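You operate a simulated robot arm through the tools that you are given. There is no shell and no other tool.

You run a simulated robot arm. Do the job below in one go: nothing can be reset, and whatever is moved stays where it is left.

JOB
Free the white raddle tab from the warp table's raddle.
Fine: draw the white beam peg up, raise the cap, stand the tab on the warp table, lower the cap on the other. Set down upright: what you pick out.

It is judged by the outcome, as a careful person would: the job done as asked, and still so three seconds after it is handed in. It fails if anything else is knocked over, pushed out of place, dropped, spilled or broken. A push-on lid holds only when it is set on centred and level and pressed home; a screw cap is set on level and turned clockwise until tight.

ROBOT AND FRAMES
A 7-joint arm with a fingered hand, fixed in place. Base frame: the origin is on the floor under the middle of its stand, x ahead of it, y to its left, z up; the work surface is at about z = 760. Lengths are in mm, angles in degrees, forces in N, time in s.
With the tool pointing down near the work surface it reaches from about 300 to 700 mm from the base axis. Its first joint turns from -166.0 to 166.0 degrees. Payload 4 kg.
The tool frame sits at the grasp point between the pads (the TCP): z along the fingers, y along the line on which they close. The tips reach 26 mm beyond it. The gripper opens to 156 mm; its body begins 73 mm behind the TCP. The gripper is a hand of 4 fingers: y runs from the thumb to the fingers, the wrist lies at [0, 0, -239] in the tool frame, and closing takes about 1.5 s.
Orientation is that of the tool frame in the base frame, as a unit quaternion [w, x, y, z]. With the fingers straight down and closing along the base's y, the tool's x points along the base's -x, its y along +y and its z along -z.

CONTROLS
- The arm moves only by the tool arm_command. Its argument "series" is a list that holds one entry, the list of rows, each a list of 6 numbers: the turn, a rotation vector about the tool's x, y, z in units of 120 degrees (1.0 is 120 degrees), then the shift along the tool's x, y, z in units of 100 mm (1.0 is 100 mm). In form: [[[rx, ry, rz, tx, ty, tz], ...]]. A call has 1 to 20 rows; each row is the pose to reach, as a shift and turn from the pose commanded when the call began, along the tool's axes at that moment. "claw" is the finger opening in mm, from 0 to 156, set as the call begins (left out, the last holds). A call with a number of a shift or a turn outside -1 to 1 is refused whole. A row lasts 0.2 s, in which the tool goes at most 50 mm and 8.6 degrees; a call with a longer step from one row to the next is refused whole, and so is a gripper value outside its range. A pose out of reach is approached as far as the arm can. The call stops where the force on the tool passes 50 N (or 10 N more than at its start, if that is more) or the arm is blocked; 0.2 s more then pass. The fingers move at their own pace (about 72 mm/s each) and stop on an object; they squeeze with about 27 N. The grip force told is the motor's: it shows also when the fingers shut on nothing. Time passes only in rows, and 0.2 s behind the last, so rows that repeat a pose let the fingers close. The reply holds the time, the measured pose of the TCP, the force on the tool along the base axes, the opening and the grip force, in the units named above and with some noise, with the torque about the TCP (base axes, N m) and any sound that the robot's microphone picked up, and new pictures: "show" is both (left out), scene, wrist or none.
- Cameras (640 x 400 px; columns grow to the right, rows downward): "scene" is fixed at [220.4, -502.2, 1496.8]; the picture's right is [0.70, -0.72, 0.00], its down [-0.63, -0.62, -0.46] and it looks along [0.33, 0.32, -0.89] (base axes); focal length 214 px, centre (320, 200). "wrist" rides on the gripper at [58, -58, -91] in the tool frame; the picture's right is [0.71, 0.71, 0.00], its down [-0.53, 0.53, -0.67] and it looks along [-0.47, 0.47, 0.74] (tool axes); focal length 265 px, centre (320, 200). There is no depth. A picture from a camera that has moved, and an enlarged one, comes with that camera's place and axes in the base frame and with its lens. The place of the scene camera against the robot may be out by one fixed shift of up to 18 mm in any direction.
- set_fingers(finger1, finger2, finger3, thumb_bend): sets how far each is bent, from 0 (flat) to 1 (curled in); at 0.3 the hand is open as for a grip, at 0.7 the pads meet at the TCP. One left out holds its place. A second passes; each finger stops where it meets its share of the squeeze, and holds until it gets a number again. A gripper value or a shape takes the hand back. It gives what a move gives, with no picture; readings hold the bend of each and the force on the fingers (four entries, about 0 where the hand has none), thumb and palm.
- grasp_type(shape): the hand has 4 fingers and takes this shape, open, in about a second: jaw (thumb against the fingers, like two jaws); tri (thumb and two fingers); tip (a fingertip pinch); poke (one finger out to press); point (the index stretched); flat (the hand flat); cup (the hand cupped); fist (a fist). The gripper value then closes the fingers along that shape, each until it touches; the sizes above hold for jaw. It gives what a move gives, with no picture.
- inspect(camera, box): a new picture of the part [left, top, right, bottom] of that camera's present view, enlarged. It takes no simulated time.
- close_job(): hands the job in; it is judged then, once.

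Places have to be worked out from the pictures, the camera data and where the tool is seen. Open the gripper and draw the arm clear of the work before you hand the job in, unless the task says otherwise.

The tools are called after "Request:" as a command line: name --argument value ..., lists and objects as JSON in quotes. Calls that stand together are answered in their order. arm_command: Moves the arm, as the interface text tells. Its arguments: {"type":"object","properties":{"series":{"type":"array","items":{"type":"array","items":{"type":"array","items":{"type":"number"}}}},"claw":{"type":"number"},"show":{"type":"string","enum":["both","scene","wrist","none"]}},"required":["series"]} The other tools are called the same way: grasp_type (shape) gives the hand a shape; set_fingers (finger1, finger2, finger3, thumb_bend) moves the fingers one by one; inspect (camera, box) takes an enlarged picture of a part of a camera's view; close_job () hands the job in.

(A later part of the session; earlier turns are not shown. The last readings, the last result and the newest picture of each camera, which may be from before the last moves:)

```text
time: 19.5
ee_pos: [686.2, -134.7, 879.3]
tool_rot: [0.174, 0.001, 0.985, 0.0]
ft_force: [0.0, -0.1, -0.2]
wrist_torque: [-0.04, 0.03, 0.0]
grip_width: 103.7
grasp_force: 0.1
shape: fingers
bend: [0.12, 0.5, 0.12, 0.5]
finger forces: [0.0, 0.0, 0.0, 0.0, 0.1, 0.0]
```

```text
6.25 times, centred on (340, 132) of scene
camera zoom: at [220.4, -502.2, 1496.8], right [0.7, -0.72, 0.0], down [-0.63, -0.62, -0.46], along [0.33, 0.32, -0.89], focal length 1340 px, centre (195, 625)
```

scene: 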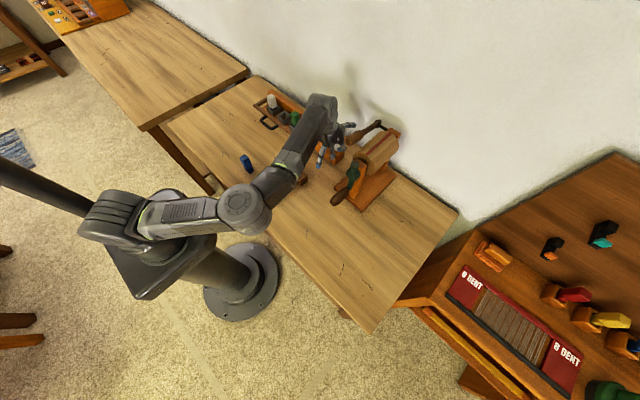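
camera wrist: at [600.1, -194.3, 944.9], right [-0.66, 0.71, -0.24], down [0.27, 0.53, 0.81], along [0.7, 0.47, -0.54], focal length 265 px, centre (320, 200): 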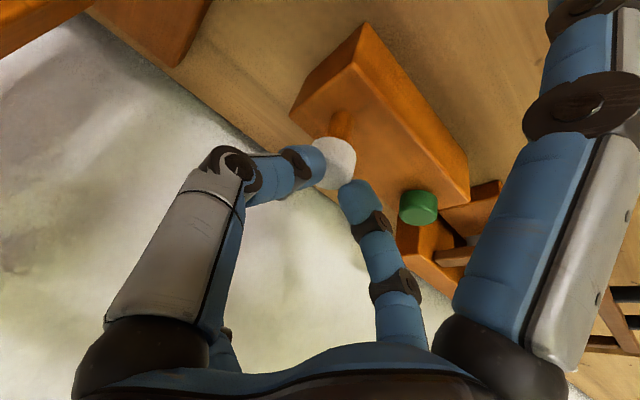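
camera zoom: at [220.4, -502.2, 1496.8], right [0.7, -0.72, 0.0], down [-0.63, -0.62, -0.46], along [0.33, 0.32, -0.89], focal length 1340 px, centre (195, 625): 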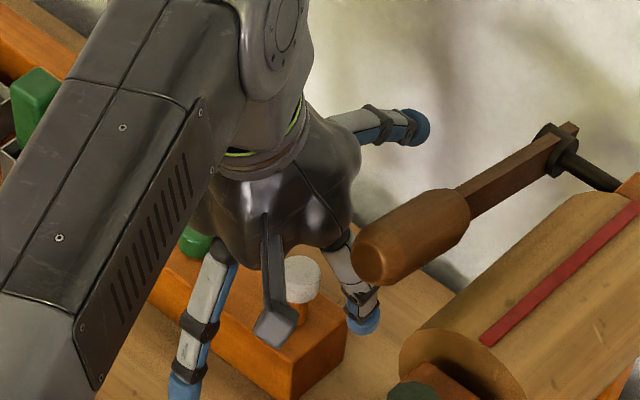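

The white peg stays up at ~26 mm after release. I'll back the hand off straight up and then toward −x, clear of the peg.

Request:
arm_command --series '[[[0, 0, 0, -0.08, 0, -0.22], [0, 0, 0, -0.16, 0, -0.44], [0, 0, 0, -0.24, 0, -0.658], [0, 0, 0, 0.1, 0, -0.78], [0, 0, 0, 0.4, 0, -0.89], [0, 0, 0, 0.7, 0, -1.0], [0, 0, 0, 0.7, 0, -1.0]]]' --show "both"

Request:
inspect --camera "scene" --box '[250, 80, 370, 176]'

```text
time: 21.1
ee_pos: [587.6, -135.8, 949.9]
tool_rot: [0.173, 0.001, 0.985, 0.0]
ft_force: [0.1, 0.1, 0.0]
wrist_torque: [0.02, 0.0, 0.0]
grip_width: 103.5
grasp_force: 0.1
shape: fingers
bend: [0.12, 0.5, 0.12, 0.5]
finger forces: [0.0, 0.0, 0.0, 0.0, 0.0, 0.0]
camera wrist: at [501.6, -192.7, 1015.0], right [-0.66, 0.71, -0.24], down [0.27, 0.52, 0.81], along [0.7, 0.47, -0.54], focal length 265 px, centre (320, 200)
```

scene: 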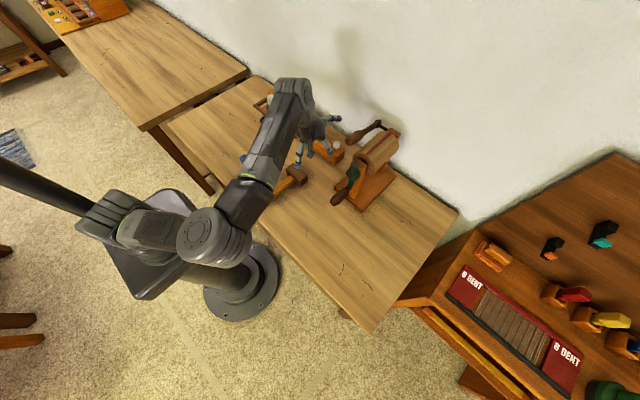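
wrist: 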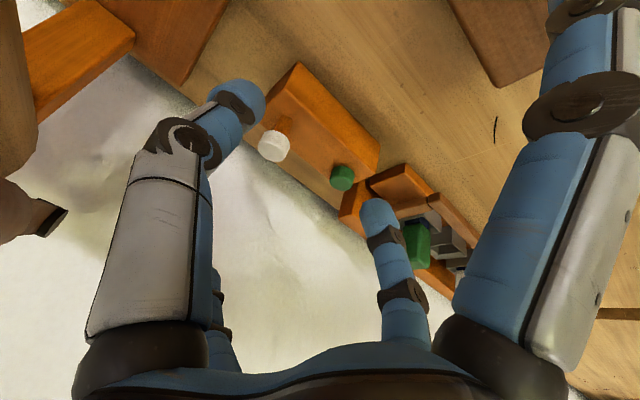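

```text
4.17 times, centred on (310, 128) of scene
camera zoom: at [220.4, -502.2, 1496.8], right [0.7, -0.72, 0.0], down [-0.63, -0.62, -0.46], along [0.33, 0.32, -0.89], focal length 894 px, centre (362, 500)
```

zoom: 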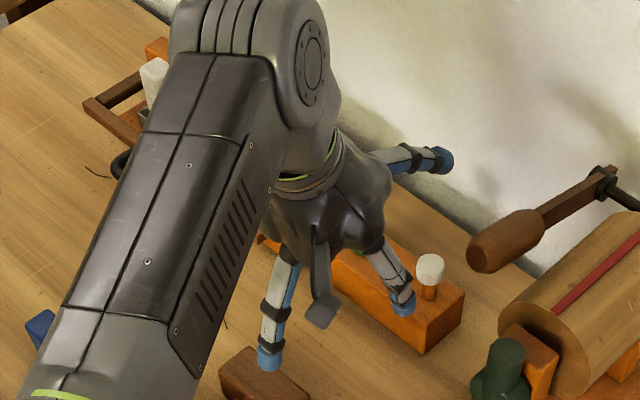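

Next is the cap handle. I'll rotate the hand 90° about its axis and pitch it to ~45° so that thumb (below) and finger 2 (above) can take the handle bar from the front, while shifting toward +y.

Request:
arm_command --series '[[[-0.0136, -0.0136, 0.0614, 0.031, 0.08, -0.011], [-0.0272, -0.0272, 0.1228, 0.063, 0.16, -0.023], [-0.0408, -0.0408, 0.1843, 0.094, 0.24, -0.034], [-0.0544, -0.0544, 0.2457, 0.125, 0.32, -0.046], [-0.068, -0.068, 0.3071, 0.157, 0.4, -0.057], [-0.0817, -0.0817, 0.3685, 0.188, 0.48, -0.069], [-0.0953, -0.0953, 0.4299, 0.219, 0.56, -0.08], [-0.1089, -0.1089, 0.4913, 0.251, 0.64, -0.091], [-0.1225, -0.1225, 0.5528, 0.282, 0.72, -0.103], [-0.1361, -0.1361, 0.6142, 0.313, 0.8, -0.114], [-0.1497, -0.1497, 0.6756, 0.345, 0.88, -0.126], [-0.1633, -0.1633, 0.737, 0.376, 0.95, -0.137], [-0.1633, -0.1633, 0.737, 0.376, 0.95, -0.137]]]' --show "both"

```text
time: 23.9
ee_pos: [537.2, -109.0, 939.5]
tool_rot: [0.266, 0.64, 0.665, 0.281]
ft_force: [0.2, -0.1, 0.0]
wrist_torque: [-0.05, 0.02, 0.01]
grip_width: 103.6
grasp_force: 0.2
shape: fingers
bend: [0.12, 0.5, 0.12, 0.5]
finger forces: [0.0, 0.0, 0.1, 0.0, 0.0, 0.0]
out of reach, approached as far as the arm can: row 11, 12, 13
camera wrist: at [429.4, -56.1, 961.5], right [0.47, 0.72, 0.51], down [-0.09, -0.53, 0.84], along [0.88, -0.44, -0.19], focal length 265 px, centre (320, 200)
```

scene: 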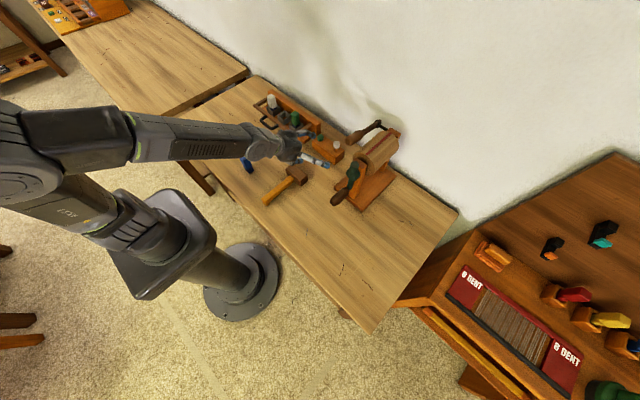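
wrist: 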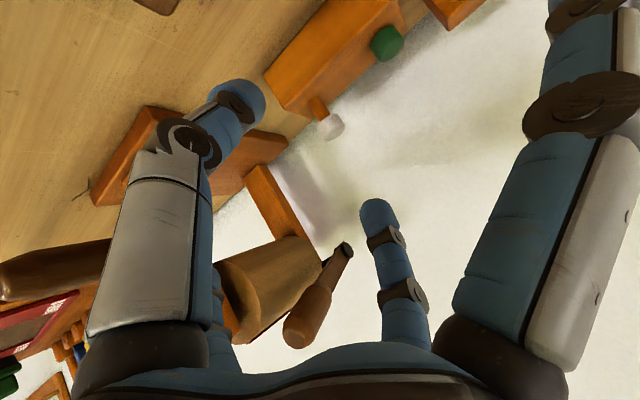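

Orientation is nearly as wanted, but the position lagged (out of reach near the end). I'll check whether the arm can translate on in +y from here with a modest step.

Request:
arm_command --series '[[[0, 0, 0, 0.2, 0.05, -0.05], [0, 0, 0, 0.4, 0.1, -0.1], [0, 0, 0, 0.6, 0.1, -0.1], [0, 0, 0, 0.6, 0.1, -0.1]]]' --show "scene"

```text
time: 24.9
ee_pos: [527.0, -111.7, 942.1]
tool_rot: [0.268, 0.643, 0.661, 0.279]
ft_force: [0.9, 0.0, -0.6]
wrist_torque: [-0.01, -0.02, -0.01]
grip_width: 103.7
grasp_force: 0.0
shape: fingers
bend: [0.12, 0.5, 0.12, 0.5]
finger forces: [0.0, 0.1, 0.1, 0.0, 0.0, 0.0]
out of reach, approached as far as the arm can: row 1, 2, 3, 4
```

scene: 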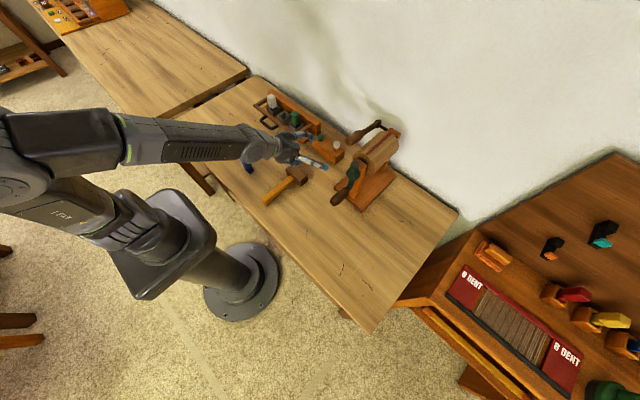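

The arm is stuck against a limit in this twist. I'll turn the hand back to its previous orientation before trying the opposite twist.

Request:
arm_command --series '[[[0.0136, 0.0136, -0.0614, 0, 0, 0], [0.0272, 0.0272, -0.1228, 0, 0, 0], [0.0408, 0.0408, -0.1843, 0, 0, 0], [0.0544, 0.0544, -0.2457, 0, 0, 0], [0.068, 0.068, -0.3071, 0, 0, 0], [0.0817, 0.0817, -0.3685, 0, 0, 0], [0.0953, 0.0953, -0.4299, 0, 0, 0], [0.1089, 0.1089, -0.4913, 0, 0, 0], [0.1225, 0.1225, -0.5528, 0, 0, 0], [0.1361, 0.1361, -0.6142, 0, 0, 0], [0.1497, 0.1497, -0.6756, 0, 0, 0], [0.1633, 0.1633, -0.737, 0, 0, 0], [0.1633, 0.1633, -0.737, 0, 0, 0]]]' --show "both"

```text
time: 27.7
ee_pos: [525.1, -112.7, 941.6]
tool_rot: [0.173, 0.0, 0.985, 0.001]
ft_force: [0.2, 0.5, -1.0]
wrist_torque: [-0.03, 0.01, 0.0]
grip_width: 103.7
grasp_force: 0.0
shape: fingers
bend: [0.12, 0.5, 0.12, 0.5]
finger forces: [0.0, 0.0, 0.0, 0.0, 0.0, 0.1]
camera wrist: at [439.5, -171.6, 1006.3], right [-0.66, 0.71, -0.24], down [0.27, 0.53, 0.81], along [0.7, 0.47, -0.54], focal length 265 px, centre (320, 200)
```

scene: 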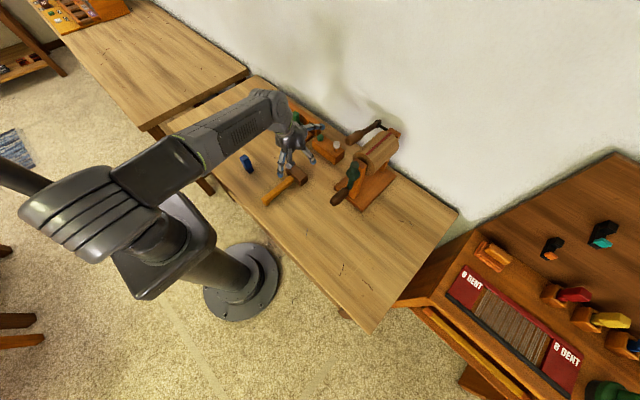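
wrist: 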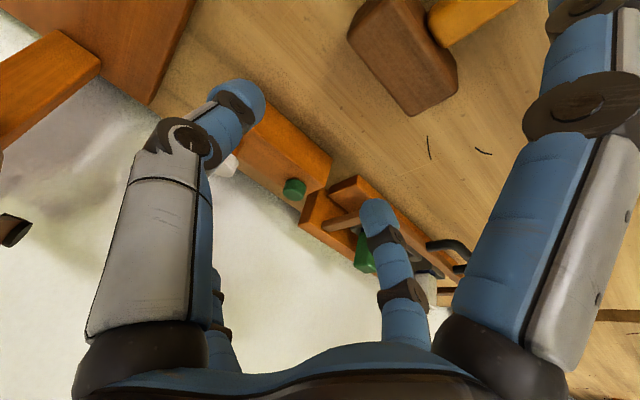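

Orientation restored, nothing disturbed. Fingers 1 and 3 oppose each other along tool x, so I can take the handle with them without twisting the wrist; I'll move across to y≈185 in front of the handle.

Request:
arm_command --series '[[[0, 0, 0, 0, 0.33, 0], [0, 0, 0, 0, 0.66, 0], [0, 0, 0, 0, 1.0, 0]]]' --show "none"

Request:
arm_command --series '[[[0, 0, 0, 0, 0.33, 0], [0, 0, 0, 0, 0.66, 0], [0, 0, 0, 0, 1.0, 0]]]' --show "none"

Request:
arm_command --series '[[[0, -0.05, 0, 0, 0.33, 0], [0, -0.1, 0, 0, 0.66, 0], [0, -0.15, 0, 0, 0.96, 0], [0, -0.2083, 0, 0, 0.96, 0], [0, -0.2083, 0, 0, 0.96, 0]]]' --show "both"

```text
time: 28.5
ee_pos: [524.1, -11.4, 941.3]
tool_rot: [0.174, 0.002, 0.985, 0.0]
ft_force: [0.3, 0.6, -0.2]
wrist_torque: [0.03, 0.01, 0.0]
grip_width: 103.8
grasp_force: 0.0
shape: fingers
bend: [0.12, 0.5, 0.12, 0.5]
finger forces: [0.0, 0.0, 0.1, 0.0, 0.0, 0.0]
```

```text
time: 29.3
ee_pos: [525.2, 87.2, 941.4]
tool_rot: [0.175, 0.002, 0.985, 0.0]
ft_force: [0.1, -0.6, -0.4]
wrist_torque: [0.0, 0.01, -0.02]
grip_width: 103.5
grasp_force: 0.0
shape: fingers
bend: [0.12, 0.5, 0.12, 0.5]
finger forces: [0.0, 0.0, 0.1, 0.0, 0.0, 0.0]
```

```text
time: 30.5
ee_pos: [527.8, 171.4, 974.2]
tool_rot: [0.38, 0.0, 0.925, 0.001]
ft_force: [0.1, 0.4, 0.3]
wrist_torque: [0.02, 0.02, -0.01]
grip_width: 104.0
grasp_force: 0.0
shape: fingers
bend: [0.12, 0.5, 0.12, 0.5]
finger forces: [0.1, 0.0, 0.1, 0.0, 0.0, 0.1]
out of reach, approached as far as the arm can: row 4, 5
camera wrist: at [422.7, 112.4, 997.6], right [-0.5, 0.71, -0.5], down [-0.1, 0.52, 0.85], along [0.86, 0.47, -0.2], focal length 265 px, centre (320, 200)
```

scene: 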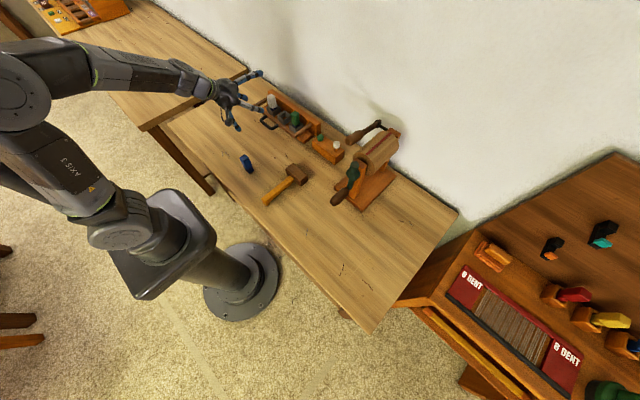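
wrist: 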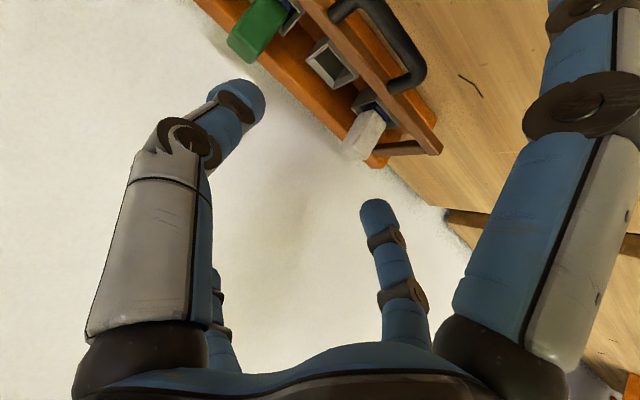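

From this low view the raddle is visible; I'll enlarge it to get heights of the handle, cap rail, hinge and tab.

Request:
inspect --camera "wrist" --box '[190, 0, 450, 180]'

Request:
inspect --camera "scene" --box '[240, 75, 350, 163]'

```text
2.22 times, centred on (320, 90) of wrist
camera zoom: at [422.7, 112.4, 997.6], right [-0.5, 0.71, -0.5], down [-0.1, 0.52, 0.85], along [0.86, 0.47, -0.2], focal length 590 px, centre (320, 444)
```

zoom: 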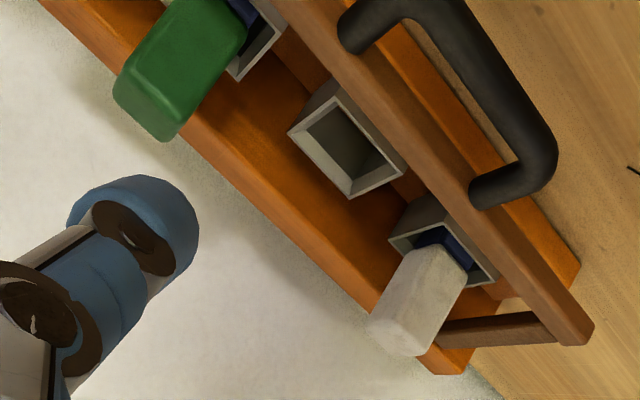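

```text
4.55 times, centred on (295, 119) of scene
camera zoom: at [220.4, -502.2, 1496.8], right [0.7, -0.72, 0.0], down [-0.63, -0.62, -0.46], along [0.33, 0.32, -0.89], focal length 975 px, centre (434, 568)
```

zoom: 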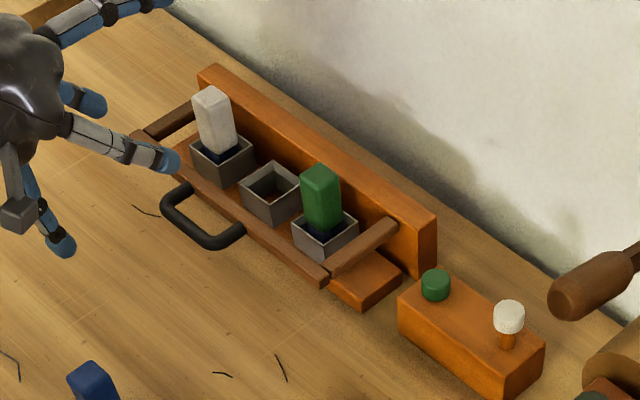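

I'll look closer at the handle where it joins the cap rail, and find which finger is which by bending finger 1.

Request:
inspect --camera "wrist" --box '[310, 0, 450, 100]'

Request:
inspect --camera "scene" --box '[255, 90, 325, 146]'

Request:
set_fingers --finger1 0.45 --finger2 0.42 --thumb_bend 0.42

Request:
inspect --camera "wrist" --box '[0, 0, 640, 400]'

```text
4.00 times, centred on (380, 50) of wrist
camera zoom: at [422.7, 112.4, 997.6], right [-0.5, 0.71, -0.5], down [-0.1, 0.52, 0.85], along [0.86, 0.47, -0.2], focal length 1062 px, centre (80, 800)
```

zoom: 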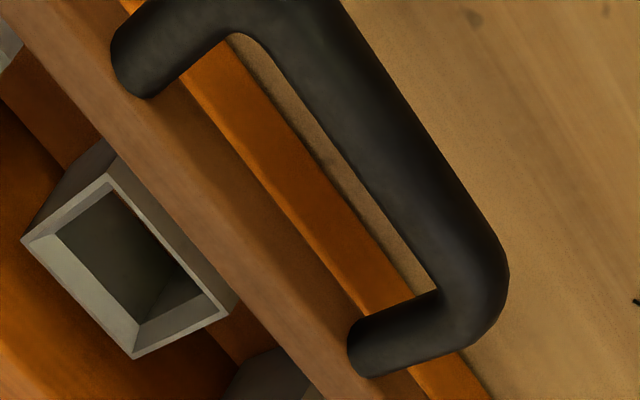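

```text
7.14 times, centred on (290, 118) of scene
camera zoom: at [220.4, -502.2, 1496.8], right [0.7, -0.72, 0.0], down [-0.63, -0.62, -0.46], along [0.33, 0.32, -0.89], focal length 1532 px, centre (534, 786)
```

zoom: 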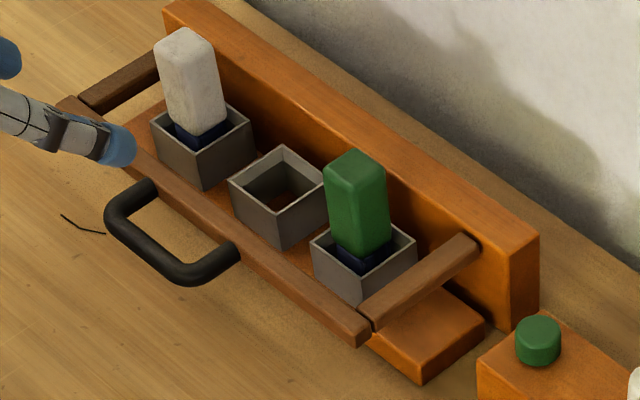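

```text
time: 31.5
ee_pos: [527.9, 170.7, 973.3]
tool_rot: [0.38, 0.0, 0.925, 0.0]
ft_force: [0.0, -0.1, 0.4]
wrist_torque: [0.02, 0.01, -0.01]
grip_width: 69.5
grasp_force: 0.0
shape: fingers
bend: [0.45, 0.42, 0.12, 0.42]
finger forces: [0.0, 0.0, 0.0, 0.0, 0.1, 0.0]
```

```text
1.00 times, centred on (320, 200) of wrist (not enlarged: the box is as wide or as high as the picture)
camera zoom: at [422.9, 112.3, 997.4], right [-0.5, 0.71, -0.5], down [-0.1, 0.53, 0.85], along [0.86, 0.47, -0.2], focal length 265 px, centre (320, 200)
```

zoom: 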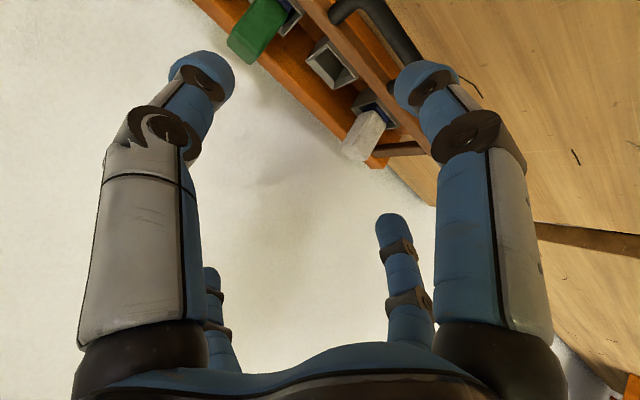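

Finger 1 is on tool +x (front/lower), finger 3 on −x (back). I'll instead grip the handle across its width (y≈141–233) with thumb and finger 2 – that axis is parallel to the hinge, so the handle can pivot in the grip. Setting fingers 1 flat and 3 curled away, then moving to a pre-approach pose with ~22° tilt.

Request:
set_fingers --finger1 0.0 --finger2 0.38 --finger3 0.95 --thumb_bend 0.38

Request:
arm_command --series '[[[0, 0.063, 0, 0.1, 0.045, 0.25], [0, 0.126, 0, 0.19, 0.09, 0.5], [0, 0.189, 0, 0.286, 0.133, 0.744], [0, 0.189, 0, 0.286, 0.133, 0.744]]]' --show "both"

Request:
inspect --camera "scene" --box '[240, 75, 350, 163]'

```text
time: 32.5
ee_pos: [529.1, 170.7, 974.4]
tool_rot: [0.381, 0.0, 0.925, 0.0]
ft_force: [0.6, 0.3, -0.6]
wrist_torque: [0.01, -0.02, -0.01]
grip_width: 122.2
grasp_force: 0.0
shape: fingers
bend: [0.01, 0.38, 0.95, 0.38]
finger forces: [0.0, 0.0, 0.0, 0.1, 0.0, 0.1]
```

```text
time: 33.5
ee_pos: [561.3, 183.5, 901.2]
tool_rot: [0.194, 0.0, 0.981, -0.001]
ft_force: [-0.2, 0.4, -0.1]
wrist_torque: [-0.02, 0.01, -0.03]
grip_width: 122.2
grasp_force: 0.2
shape: fingers
bend: [0.01, 0.38, 0.95, 0.38]
finger forces: [0.1, 0.0, 0.1, 0.1, 0.0, 0.0]
camera wrist: at [473.2, 125.3, 963.1], right [-0.65, 0.71, -0.27], down [0.23, 0.53, 0.82], along [0.72, 0.47, -0.51], focal length 265 px, centre (320, 200)
```

scene: 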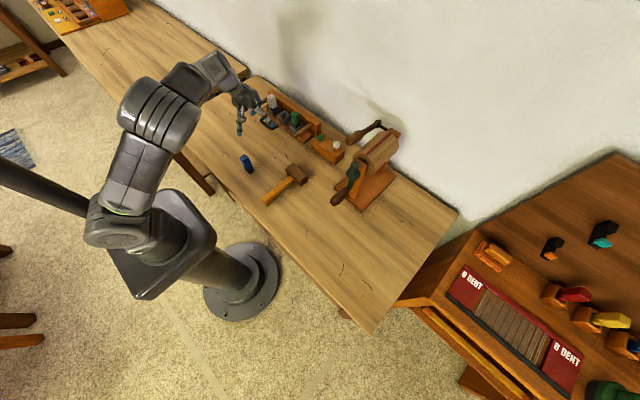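
wrist: 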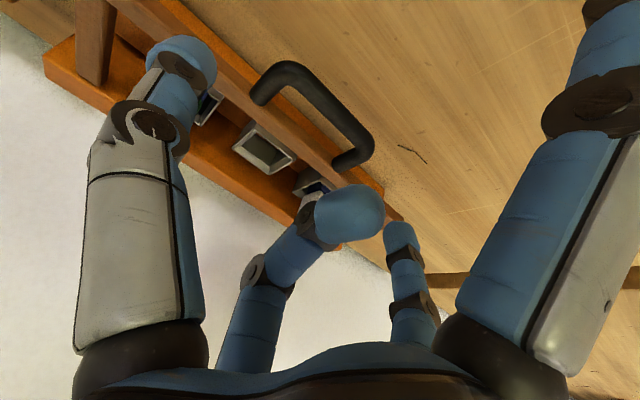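

```text
4.55 times, centred on (295, 119) of scene
camera zoom: at [220.4, -502.2, 1496.8], right [0.7, -0.72, 0.0], down [-0.63, -0.62, -0.46], along [0.33, 0.32, -0.89], focal length 975 px, centre (434, 568)
```

zoom: 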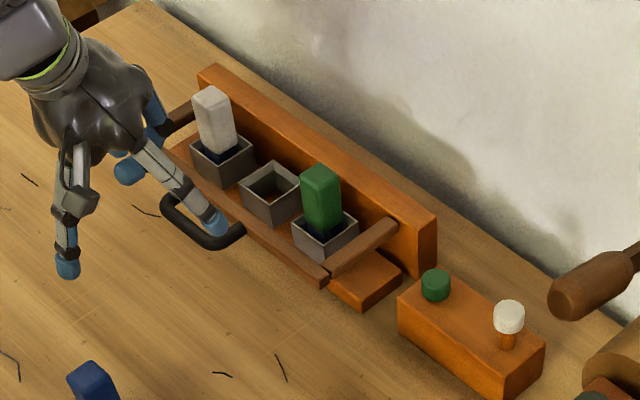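

Zoom in on the handle from this pose to fix its place relative to the fingers.

Request:
inspect --camera "wrist" --box '[200, 30, 420, 210]'

```text
2.22 times, centred on (310, 120) of wrist
camera zoom: at [473.2, 125.3, 963.1], right [-0.65, 0.71, -0.27], down [0.23, 0.53, 0.82], along [0.72, 0.47, -0.51], focal length 590 px, centre (342, 378)
```

zoom: 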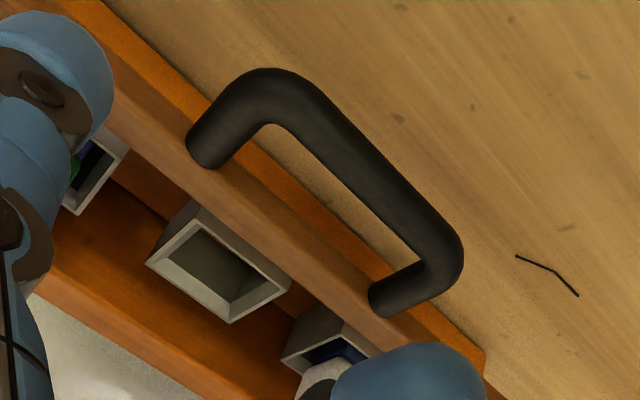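

The handle bar is at x≈578.5, z≈825 with legs at y≈146 and 223 (centre y≈185). Lowering so the open thumb and finger 2 straddle the legs near x≈595.

Request:
arm_command --series '[[[0, 0, 0, 0.0, 0.008, 0.2], [0, 0, 0, -0.005, 0.015, 0.4], [0, 0, 0, -0.011, 0.015, 0.578], [0, 0, 0, -0.011, 0.015, 0.578]]]' --show "both"

Request:
inspect --camera "wrist" --box '[100, 30, 460, 260]'

Request:
inspect --camera "scene" --box '[240, 85, 320, 149]'

```text
time: 34.5
ee_pos: [583.2, 184.8, 846.0]
tool_rot: [0.195, 0.001, 0.981, 0.0]
ft_force: [0.3, 0.2, 0.9]
wrist_torque: [0.07, 0.0, 0.03]
grip_width: 122.1
grasp_force: 0.2
shape: fingers
bend: [0.01, 0.38, 0.95, 0.38]
finger forces: [0.0, 0.0, 0.1, 0.0, 0.1, 0.0]
camera wrist: at [495.7, 126.4, 909.1], right [-0.65, 0.71, -0.27], down [0.23, 0.53, 0.82], along [0.72, 0.47, -0.51], focal length 265 px, centre (320, 200)
```

scene: 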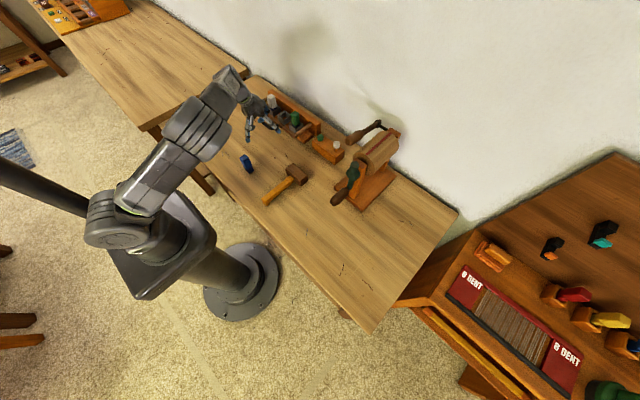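
wrist: 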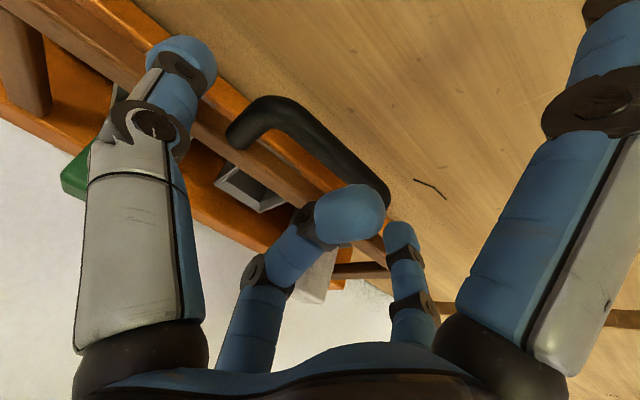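

```text
1.74 times, centred on (280, 145) of wrist
camera zoom: at [495.7, 126.4, 909.1], right [-0.65, 0.71, -0.27], down [0.23, 0.53, 0.82], along [0.72, 0.47, -0.51], focal length 462 px, centre (390, 296)
```

zoom: 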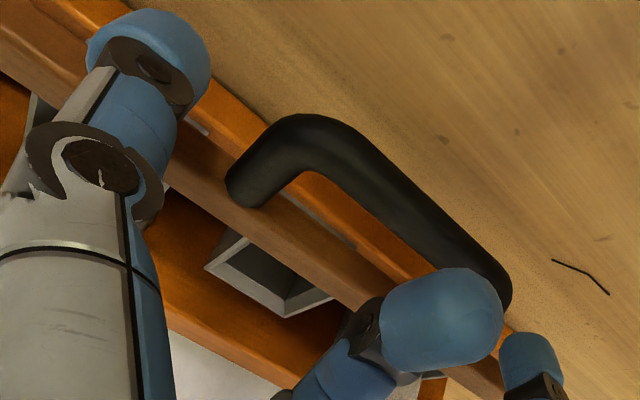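

```text
6.25 times, centred on (280, 117) of scene
camera zoom: at [220.4, -502.2, 1496.8], right [0.7, -0.72, 0.0], down [-0.63, -0.62, -0.46], along [0.33, 0.32, -0.89], focal length 1340 px, centre (570, 719)
```

zoom: 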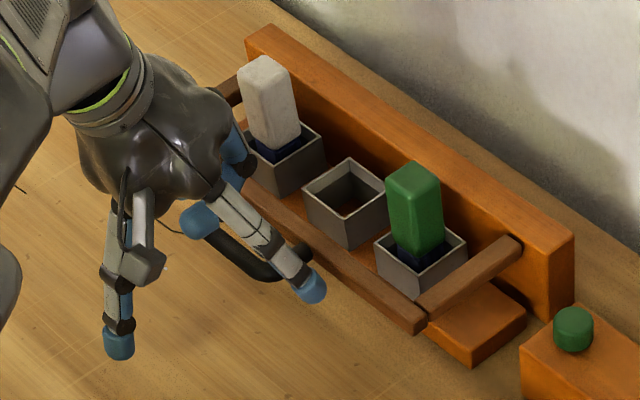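

Thumb and finger 2 straddle the handle legs at leg height. Closing them onto the legs.

Request:
set_fingers --finger2 0.75 --thumb_bend 0.75

Request:
inspect --camera "wrist" --box '[100, 30, 460, 260]'

Request:
inspect --camera "scene" --box '[240, 85, 320, 149]'

```text
time: 35.5
ee_pos: [584.0, 184.0, 847.0]
tool_rot: [0.194, 0.002, 0.981, -0.001]
ft_force: [-3.5, -15.0, 4.5]
wrist_torque: [-0.49, 0.02, -0.23]
grip_width: 113.2
grasp_force: 14.8
shape: fingers
bend: [0.01, 0.47, 0.95, 0.51]
finger forces: [0.0, 7.4, 0.0, 0.0, 22.1, 0.0]
```

```text
1.74 times, centred on (280, 145) of wrist
camera zoom: at [495.7, 125.1, 909.3], right [-0.65, 0.71, -0.27], down [0.23, 0.53, 0.82], along [0.72, 0.47, -0.51], focal length 462 px, centre (390, 296)
```

zoom: 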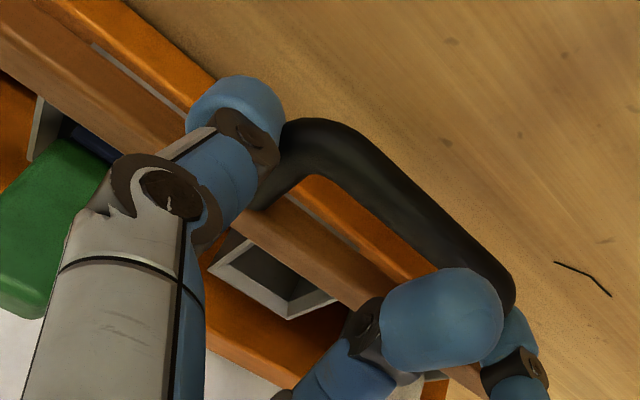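

```text
6.25 times, centred on (280, 117) of scene
camera zoom: at [220.4, -502.2, 1496.8], right [0.7, -0.72, 0.0], down [-0.63, -0.62, -0.46], along [0.33, 0.32, -0.89], focal length 1340 px, centre (570, 719)
```

zoom: 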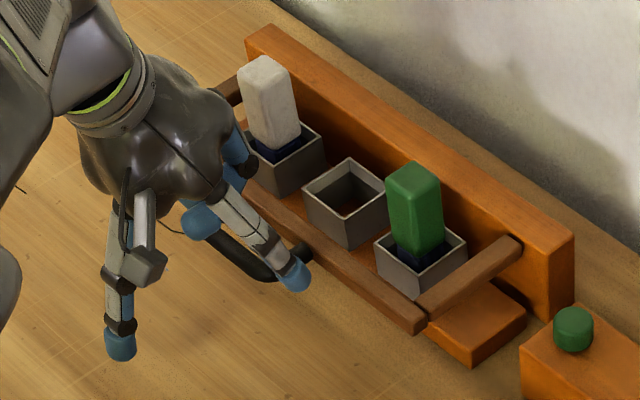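

The handle is held (thumb 22 N, finger 2 ~7 N). I'll lift along the hinge arc a first 15° and check the forces and pictures.

Request:
arm_command --series '[[[0, 0, 0, -0.025, 0, -0.048], [0, 0, 0, -0.051, 0, -0.095], [0, 0, 0, -0.08, 0, -0.14], [0, 0, 0, -0.11, 0, -0.185], [0, 0, 0, -0.143, 0, -0.227], [0, 0, 0, -0.176, 0, -0.269], [0, 0, 0, -0.176, 0, -0.269]]]' --show "both"

Request:
inspect --camera "wrist" --box '[100, 30, 460, 260]'

Request:
inspect --camera "scene" --box '[240, 85, 320, 149]'

```text
time: 37.1
ee_pos: [589.6, 184.1, 879.6]
tool_rot: [0.195, 0.0, 0.981, 0.0]
ft_force: [-10.8, -13.9, 1.2]
wrist_torque: [-0.38, 0.28, -0.56]
grip_width: 113.8
grasp_force: 14.4
shape: fingers
bend: [0.01, 0.48, 0.95, 0.5]
finger forces: [0.1, 7.7, 0.0, 0.0, 21.9, 0.0]
camera wrist: at [501.0, 125.7, 941.7], right [-0.65, 0.71, -0.27], down [0.23, 0.53, 0.82], along [0.72, 0.47, -0.51], focal length 265 px, centre (320, 200)
```

scene: 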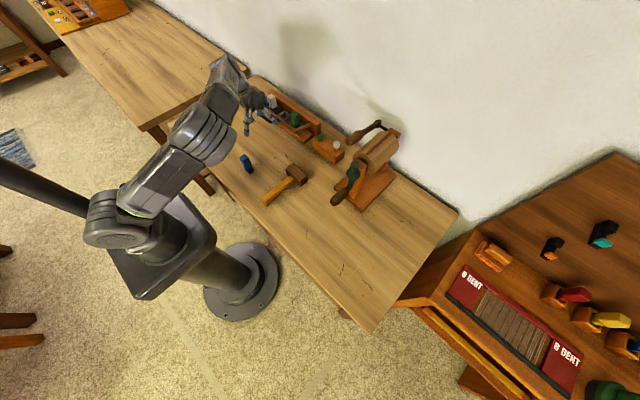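
wrist: 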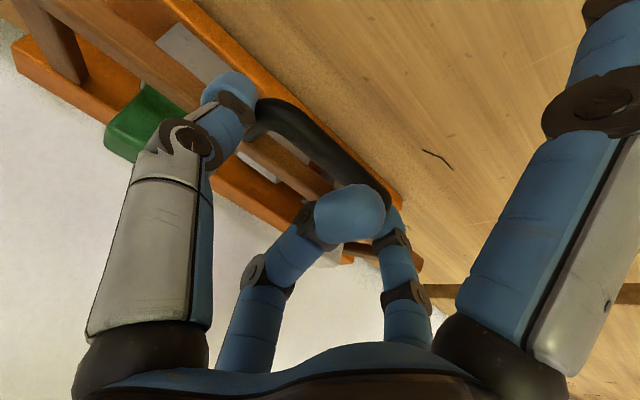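

```text
1.74 times, centred on (280, 145) of wrist
camera zoom: at [501.0, 125.7, 941.7], right [-0.65, 0.71, -0.27], down [0.23, 0.53, 0.82], along [0.72, 0.47, -0.51], focal length 462 px, centre (390, 296)
```

zoom: 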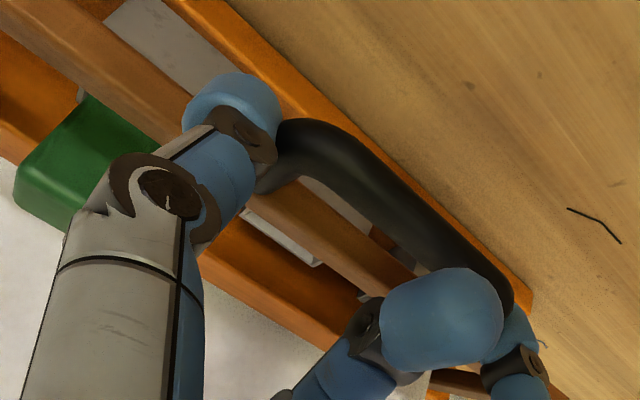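

```text
6.25 times, centred on (280, 117) of scene
camera zoom: at [220.4, -502.2, 1496.8], right [0.7, -0.72, 0.0], down [-0.63, -0.62, -0.46], along [0.33, 0.32, -0.89], focal length 1340 px, centre (570, 719)
```

zoom: 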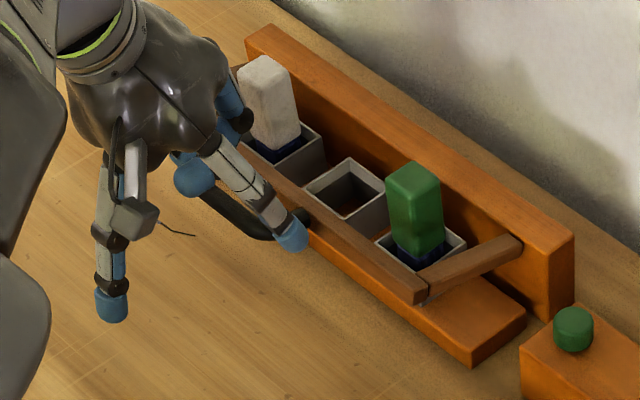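

The cap lifts freely (a small radial force shows, so I'll trim the arc). Continuing to about 50°.

Request:
arm_command --series '[[[0, 0, 0, -0.05, 0, -0.093], [0, 0, 0, -0.125, 0, -0.17], [0, 0, 0, -0.207, 0, -0.239], [0, 0, 0, -0.294, 0, -0.302], [0, 0, 0, -0.386, 0, -0.357], [0, 0, 0, -0.483, 0, -0.403], [0, 0, 0, -0.584, 0, -0.441], [0, 0, 0, -0.584, 0, -0.441]]]' --show "both"

Request:
inspect --camera "scene" --box '[240, 85, 320, 149]'

```text
time: 38.9
ee_pos: [626.8, 183.3, 943.0]
tool_rot: [0.194, 0.001, 0.981, 0.0]
ft_force: [-1.9, -16.5, 0.9]
wrist_torque: [-0.37, 0.19, -0.19]
grip_width: 113.7
grasp_force: 14.5
shape: fingers
bend: [0.01, 0.48, 0.95, 0.51]
finger forces: [0.0, 6.8, 0.0, 0.1, 22.8, 0.0]
camera wrist: at [538.3, 125.8, 1005.3], right [-0.65, 0.71, -0.27], down [0.23, 0.53, 0.82], along [0.72, 0.47, -0.51], focal length 265 px, centre (320, 200)
```

scene: 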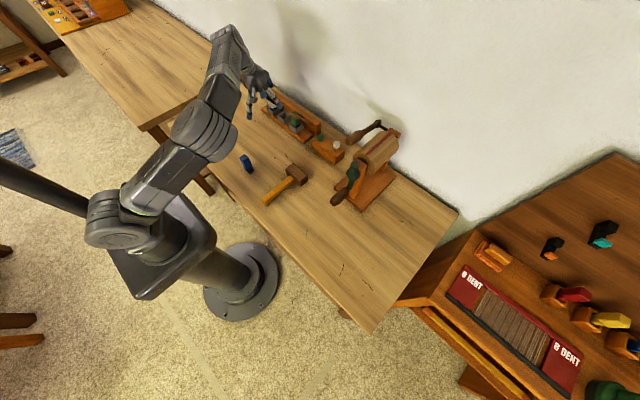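
wrist: 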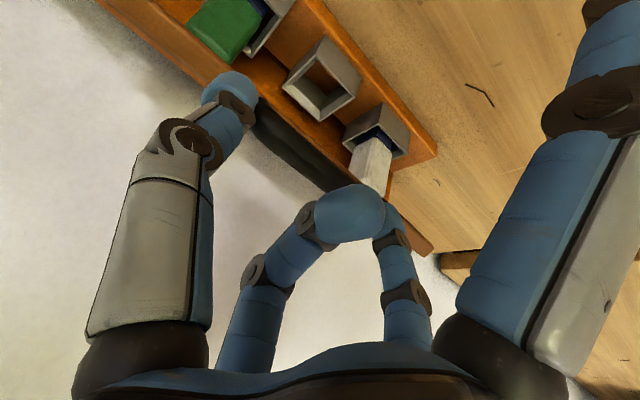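

```text
6.25 times, centred on (280, 117) of scene
camera zoom: at [220.4, -502.2, 1496.8], right [0.7, -0.72, 0.0], down [-0.63, -0.62, -0.46], along [0.33, 0.32, -0.89], focal length 1340 px, centre (570, 719)
```

zoom: 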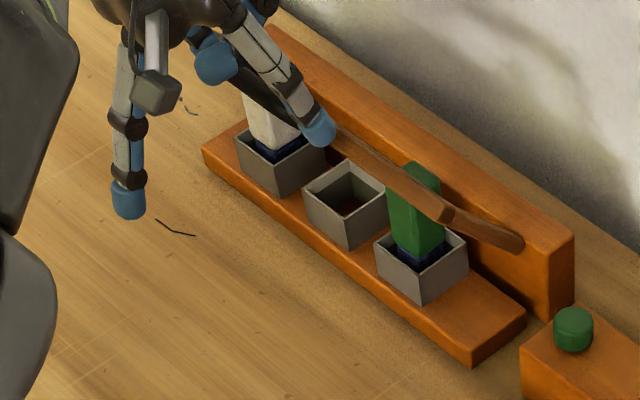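

Cap is at ~50° with low forces. Continuing along the arc to ~80°.

Request:
arm_command --series '[[[0, 0, 0, -0.103, 0, -0.029], [0, 0, 0, -0.208, 0, -0.048], [0, 0, 0, -0.315, 0, -0.059], [0, 0, 0, -0.423, 0, -0.059], [0, 0, 0, -0.529, 0, -0.051], [0, 0, 0, -0.636, 0, -0.034], [0, 0, 0, -0.636, 0, -0.034]]]' --show "both"

Request:
inspect --camera "scene" --box '[250, 75, 340, 147]'

```text
time: 40.5
ee_pos: [684.4, 183.6, 971.8]
tool_rot: [0.196, 0.001, 0.981, 0.0]
ft_force: [-4.0, -11.5, 11.0]
wrist_torque: [-0.36, 0.08, -0.04]
grip_width: 113.6
grasp_force: 14.2
shape: fingers
bend: [0.01, 0.47, 0.95, 0.51]
finger forces: [0.0, 8.9, 0.1, 0.0, 20.0, 0.0]
camera wrist: at [596.0, 125.2, 1033.1], right [-0.65, 0.71, -0.27], down [0.23, 0.53, 0.82], along [0.72, 0.47, -0.51], focal length 265 px, centre (320, 200)
```

scene: 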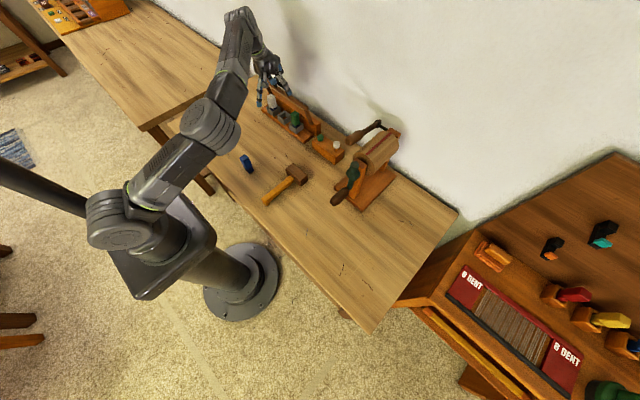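
wrist: 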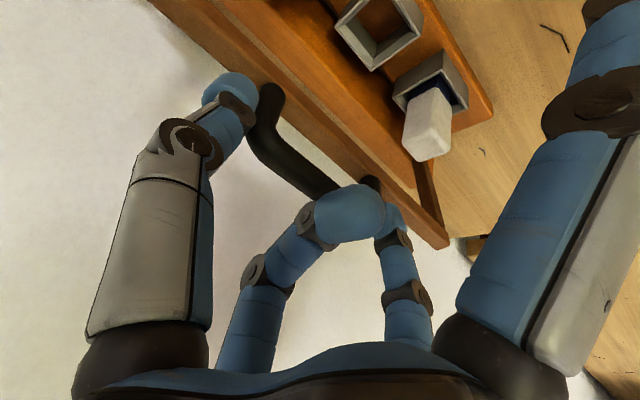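

```text
5.56 times, centred on (295, 111) of scene
camera zoom: at [220.4, -502.2, 1496.8], right [0.7, -0.72, 0.0], down [-0.63, -0.62, -0.46], along [0.33, 0.32, -0.89], focal length 1192 px, centre (459, 694)
```

zoom: 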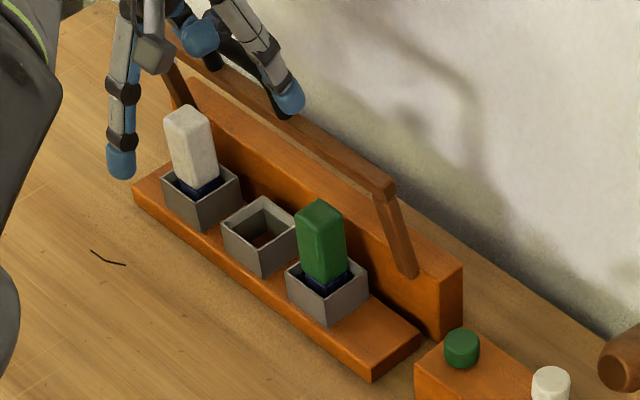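

Near vertical now (~80°). I'll go on carefully to ~92° and see whether there's a stop.

Request:
arm_command --series '[[[0, 0, 0, -0.055, 0, 0.0], [0, 0, 0, -0.111, 0, 0.009], [0, 0, 0, -0.162, 0, 0.026], [0, 0, 0, -0.212, 0, 0.044], [0, 0, 0, -0.26, 0, 0.066], [0, 0, 0, -0.26, 0, 0.066]]]' --show "both"

Request:
inspect --camera "scene" --box '[250, 75, 340, 147]'

```text
time: 41.9
ee_pos: [690.4, 183.0, 972.7]
tool_rot: [0.194, 0.002, 0.981, 0.0]
ft_force: [-3.1, -10.8, 7.4]
wrist_torque: [-0.26, 0.05, 0.02]
grip_width: 113.5
grasp_force: 14.1
shape: fingers
bend: [0.01, 0.47, 0.95, 0.51]
finger forces: [0.1, 9.0, 0.0, 0.0, 18.9, 0.0]
out of reach, approached as far as the arm can: row 2, 3, 4, 5, 6
camera wrist: at [601.0, 124.8, 1034.5], right [-0.65, 0.71, -0.27], down [0.23, 0.52, 0.82], along [0.72, 0.47, -0.51], focal length 265 px, centre (320, 200)
```

scene: 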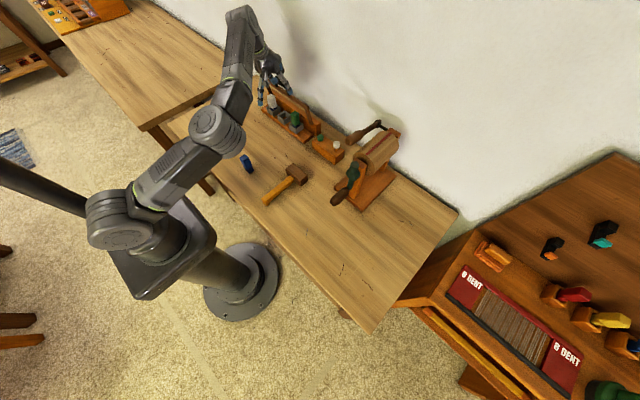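
wrist: 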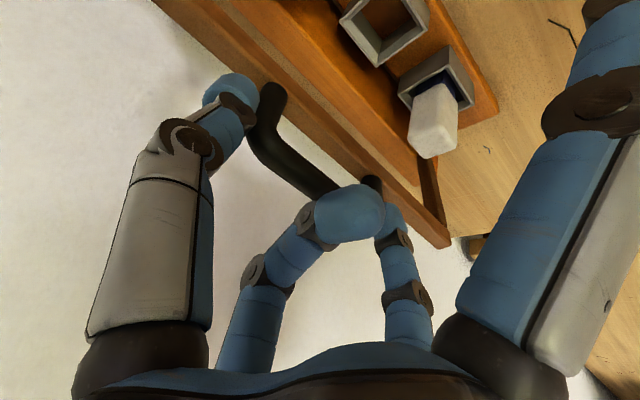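

```text
5.56 times, centred on (295, 111) of scene
camera zoom: at [220.4, -502.2, 1496.8], right [0.7, -0.72, 0.0], down [-0.63, -0.62, -0.46], along [0.33, 0.32, -0.89], focal length 1192 px, centre (459, 694)
```

zoom: 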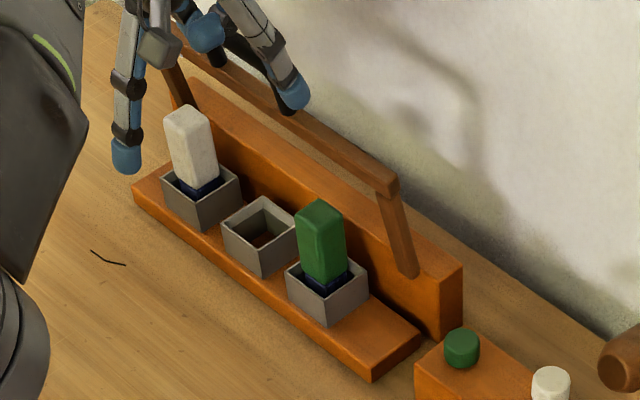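

The arm is out of reach at this tilt, so I'll tilt the tool 15° more about the grip point (the handle pivots in the grip) and continue the arc to ~95°.

Request:
arm_command --series '[[[0, -0.0625, 0, 0.036, 0, 0.005], [0, -0.125, 0, 0.0725, 0, 0.0095], [0, -0.125, 0, 0.03, 0, 0.022], [0, -0.125, 0, -0.03, 0, 0.037], [0, -0.125, 0, -0.094, 0, 0.051], [0, -0.125, 0, -0.142, 0, 0.073], [0, -0.125, 0, -0.142, 0, 0.073]]]' --show "both"

Request:
inspect --camera "scene" --box '[250, 75, 340, 147]'

```text
time: 43.5
ee_pos: [702.9, 183.9, 968.6]
tool_rot: [0.32, 0.001, 0.947, 0.001]
ft_force: [-15.2, -17.0, 7.5]
wrist_torque: [-0.33, 0.22, -0.62]
grip_width: 113.2
grasp_force: 14.7
shape: fingers
bend: [0.01, 0.47, 0.95, 0.51]
finger forces: [0.0, 6.3, 0.0, 0.0, 23.2, 0.0]
camera wrist: at [601.7, 125.3, 1007.4], right [-0.56, 0.71, -0.43], down [0.02, 0.53, 0.85], along [0.83, 0.47, -0.31], focal length 265 px, centre (320, 200)
```

scene: 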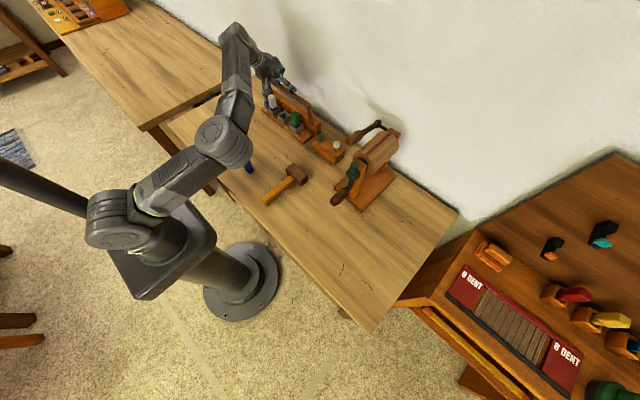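
wrist: 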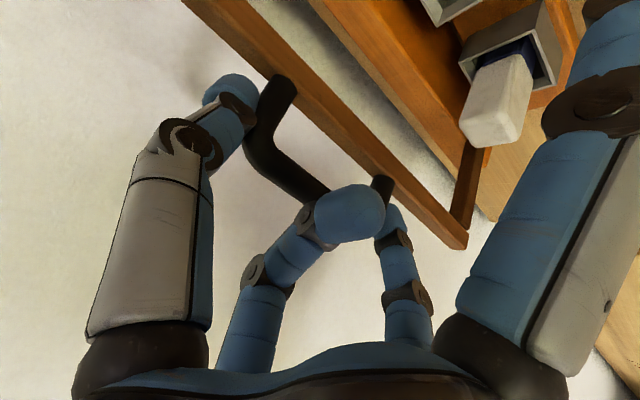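

```text
5.56 times, centred on (295, 111) of scene
camera zoom: at [220.4, -502.2, 1496.8], right [0.7, -0.72, 0.0], down [-0.63, -0.62, -0.46], along [0.33, 0.32, -0.89], focal length 1192 px, centre (459, 694)
```

zoom: 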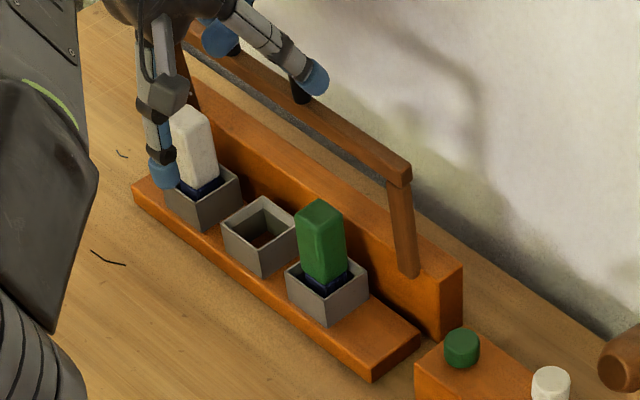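

The cap is about vertical now with ~15 N against further motion. I'll push a little more to see if that's the stop.

Request:
arm_command --series '[[[0, 0, 0, -0.02, 0, 0.01], [0, 0, 0, -0.04, 0, 0.025], [0, 0, 0, -0.04, 0, 0.025]]]' --show "wrist"

Request:
inspect --camera "scene" --box '[250, 75, 340, 147]'

```text
time: 44.3
ee_pos: [708.4, 183.4, 969.6]
tool_rot: [0.321, 0.0, 0.947, 0.001]
ft_force: [-6.5, -15.0, 0.8]
wrist_torque: [-0.26, 0.09, -0.36]
grip_width: 112.8
grasp_force: 10.9
shape: fingers
bend: [0.01, 0.49, 0.95, 0.51]
finger forces: [0.0, 5.0, 0.1, 0.0, 17.8, 0.0]
camera wrist: at [607.0, 125.1, 1007.8], right [-0.56, 0.71, -0.43], down [0.01, 0.53, 0.85], along [0.83, 0.47, -0.3], focal length 265 px, centre (320, 200)
```

wrist: 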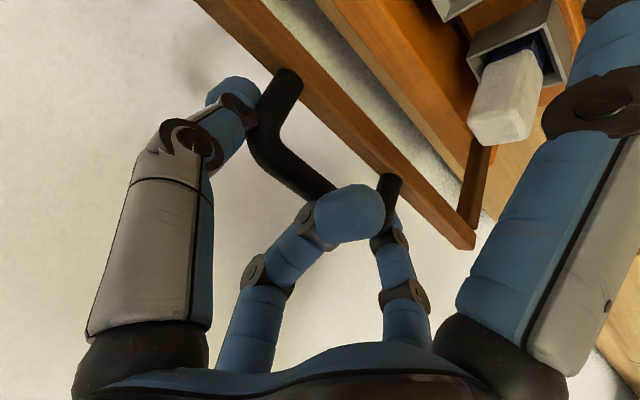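

```text
5.56 times, centred on (295, 111) of scene
camera zoom: at [220.4, -502.2, 1496.8], right [0.7, -0.72, 0.0], down [-0.63, -0.62, -0.46], along [0.33, 0.32, -0.89], focal length 1192 px, centre (459, 694)
```

zoom: 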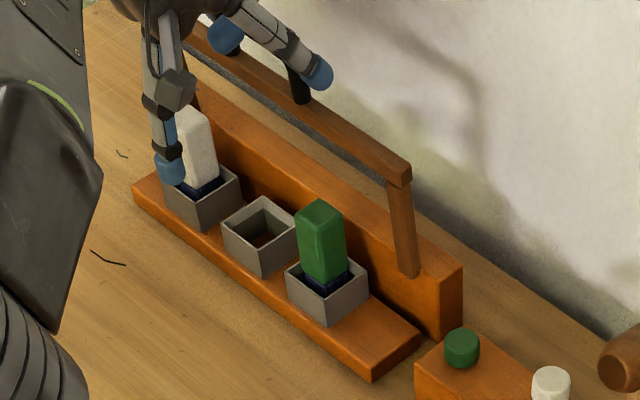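

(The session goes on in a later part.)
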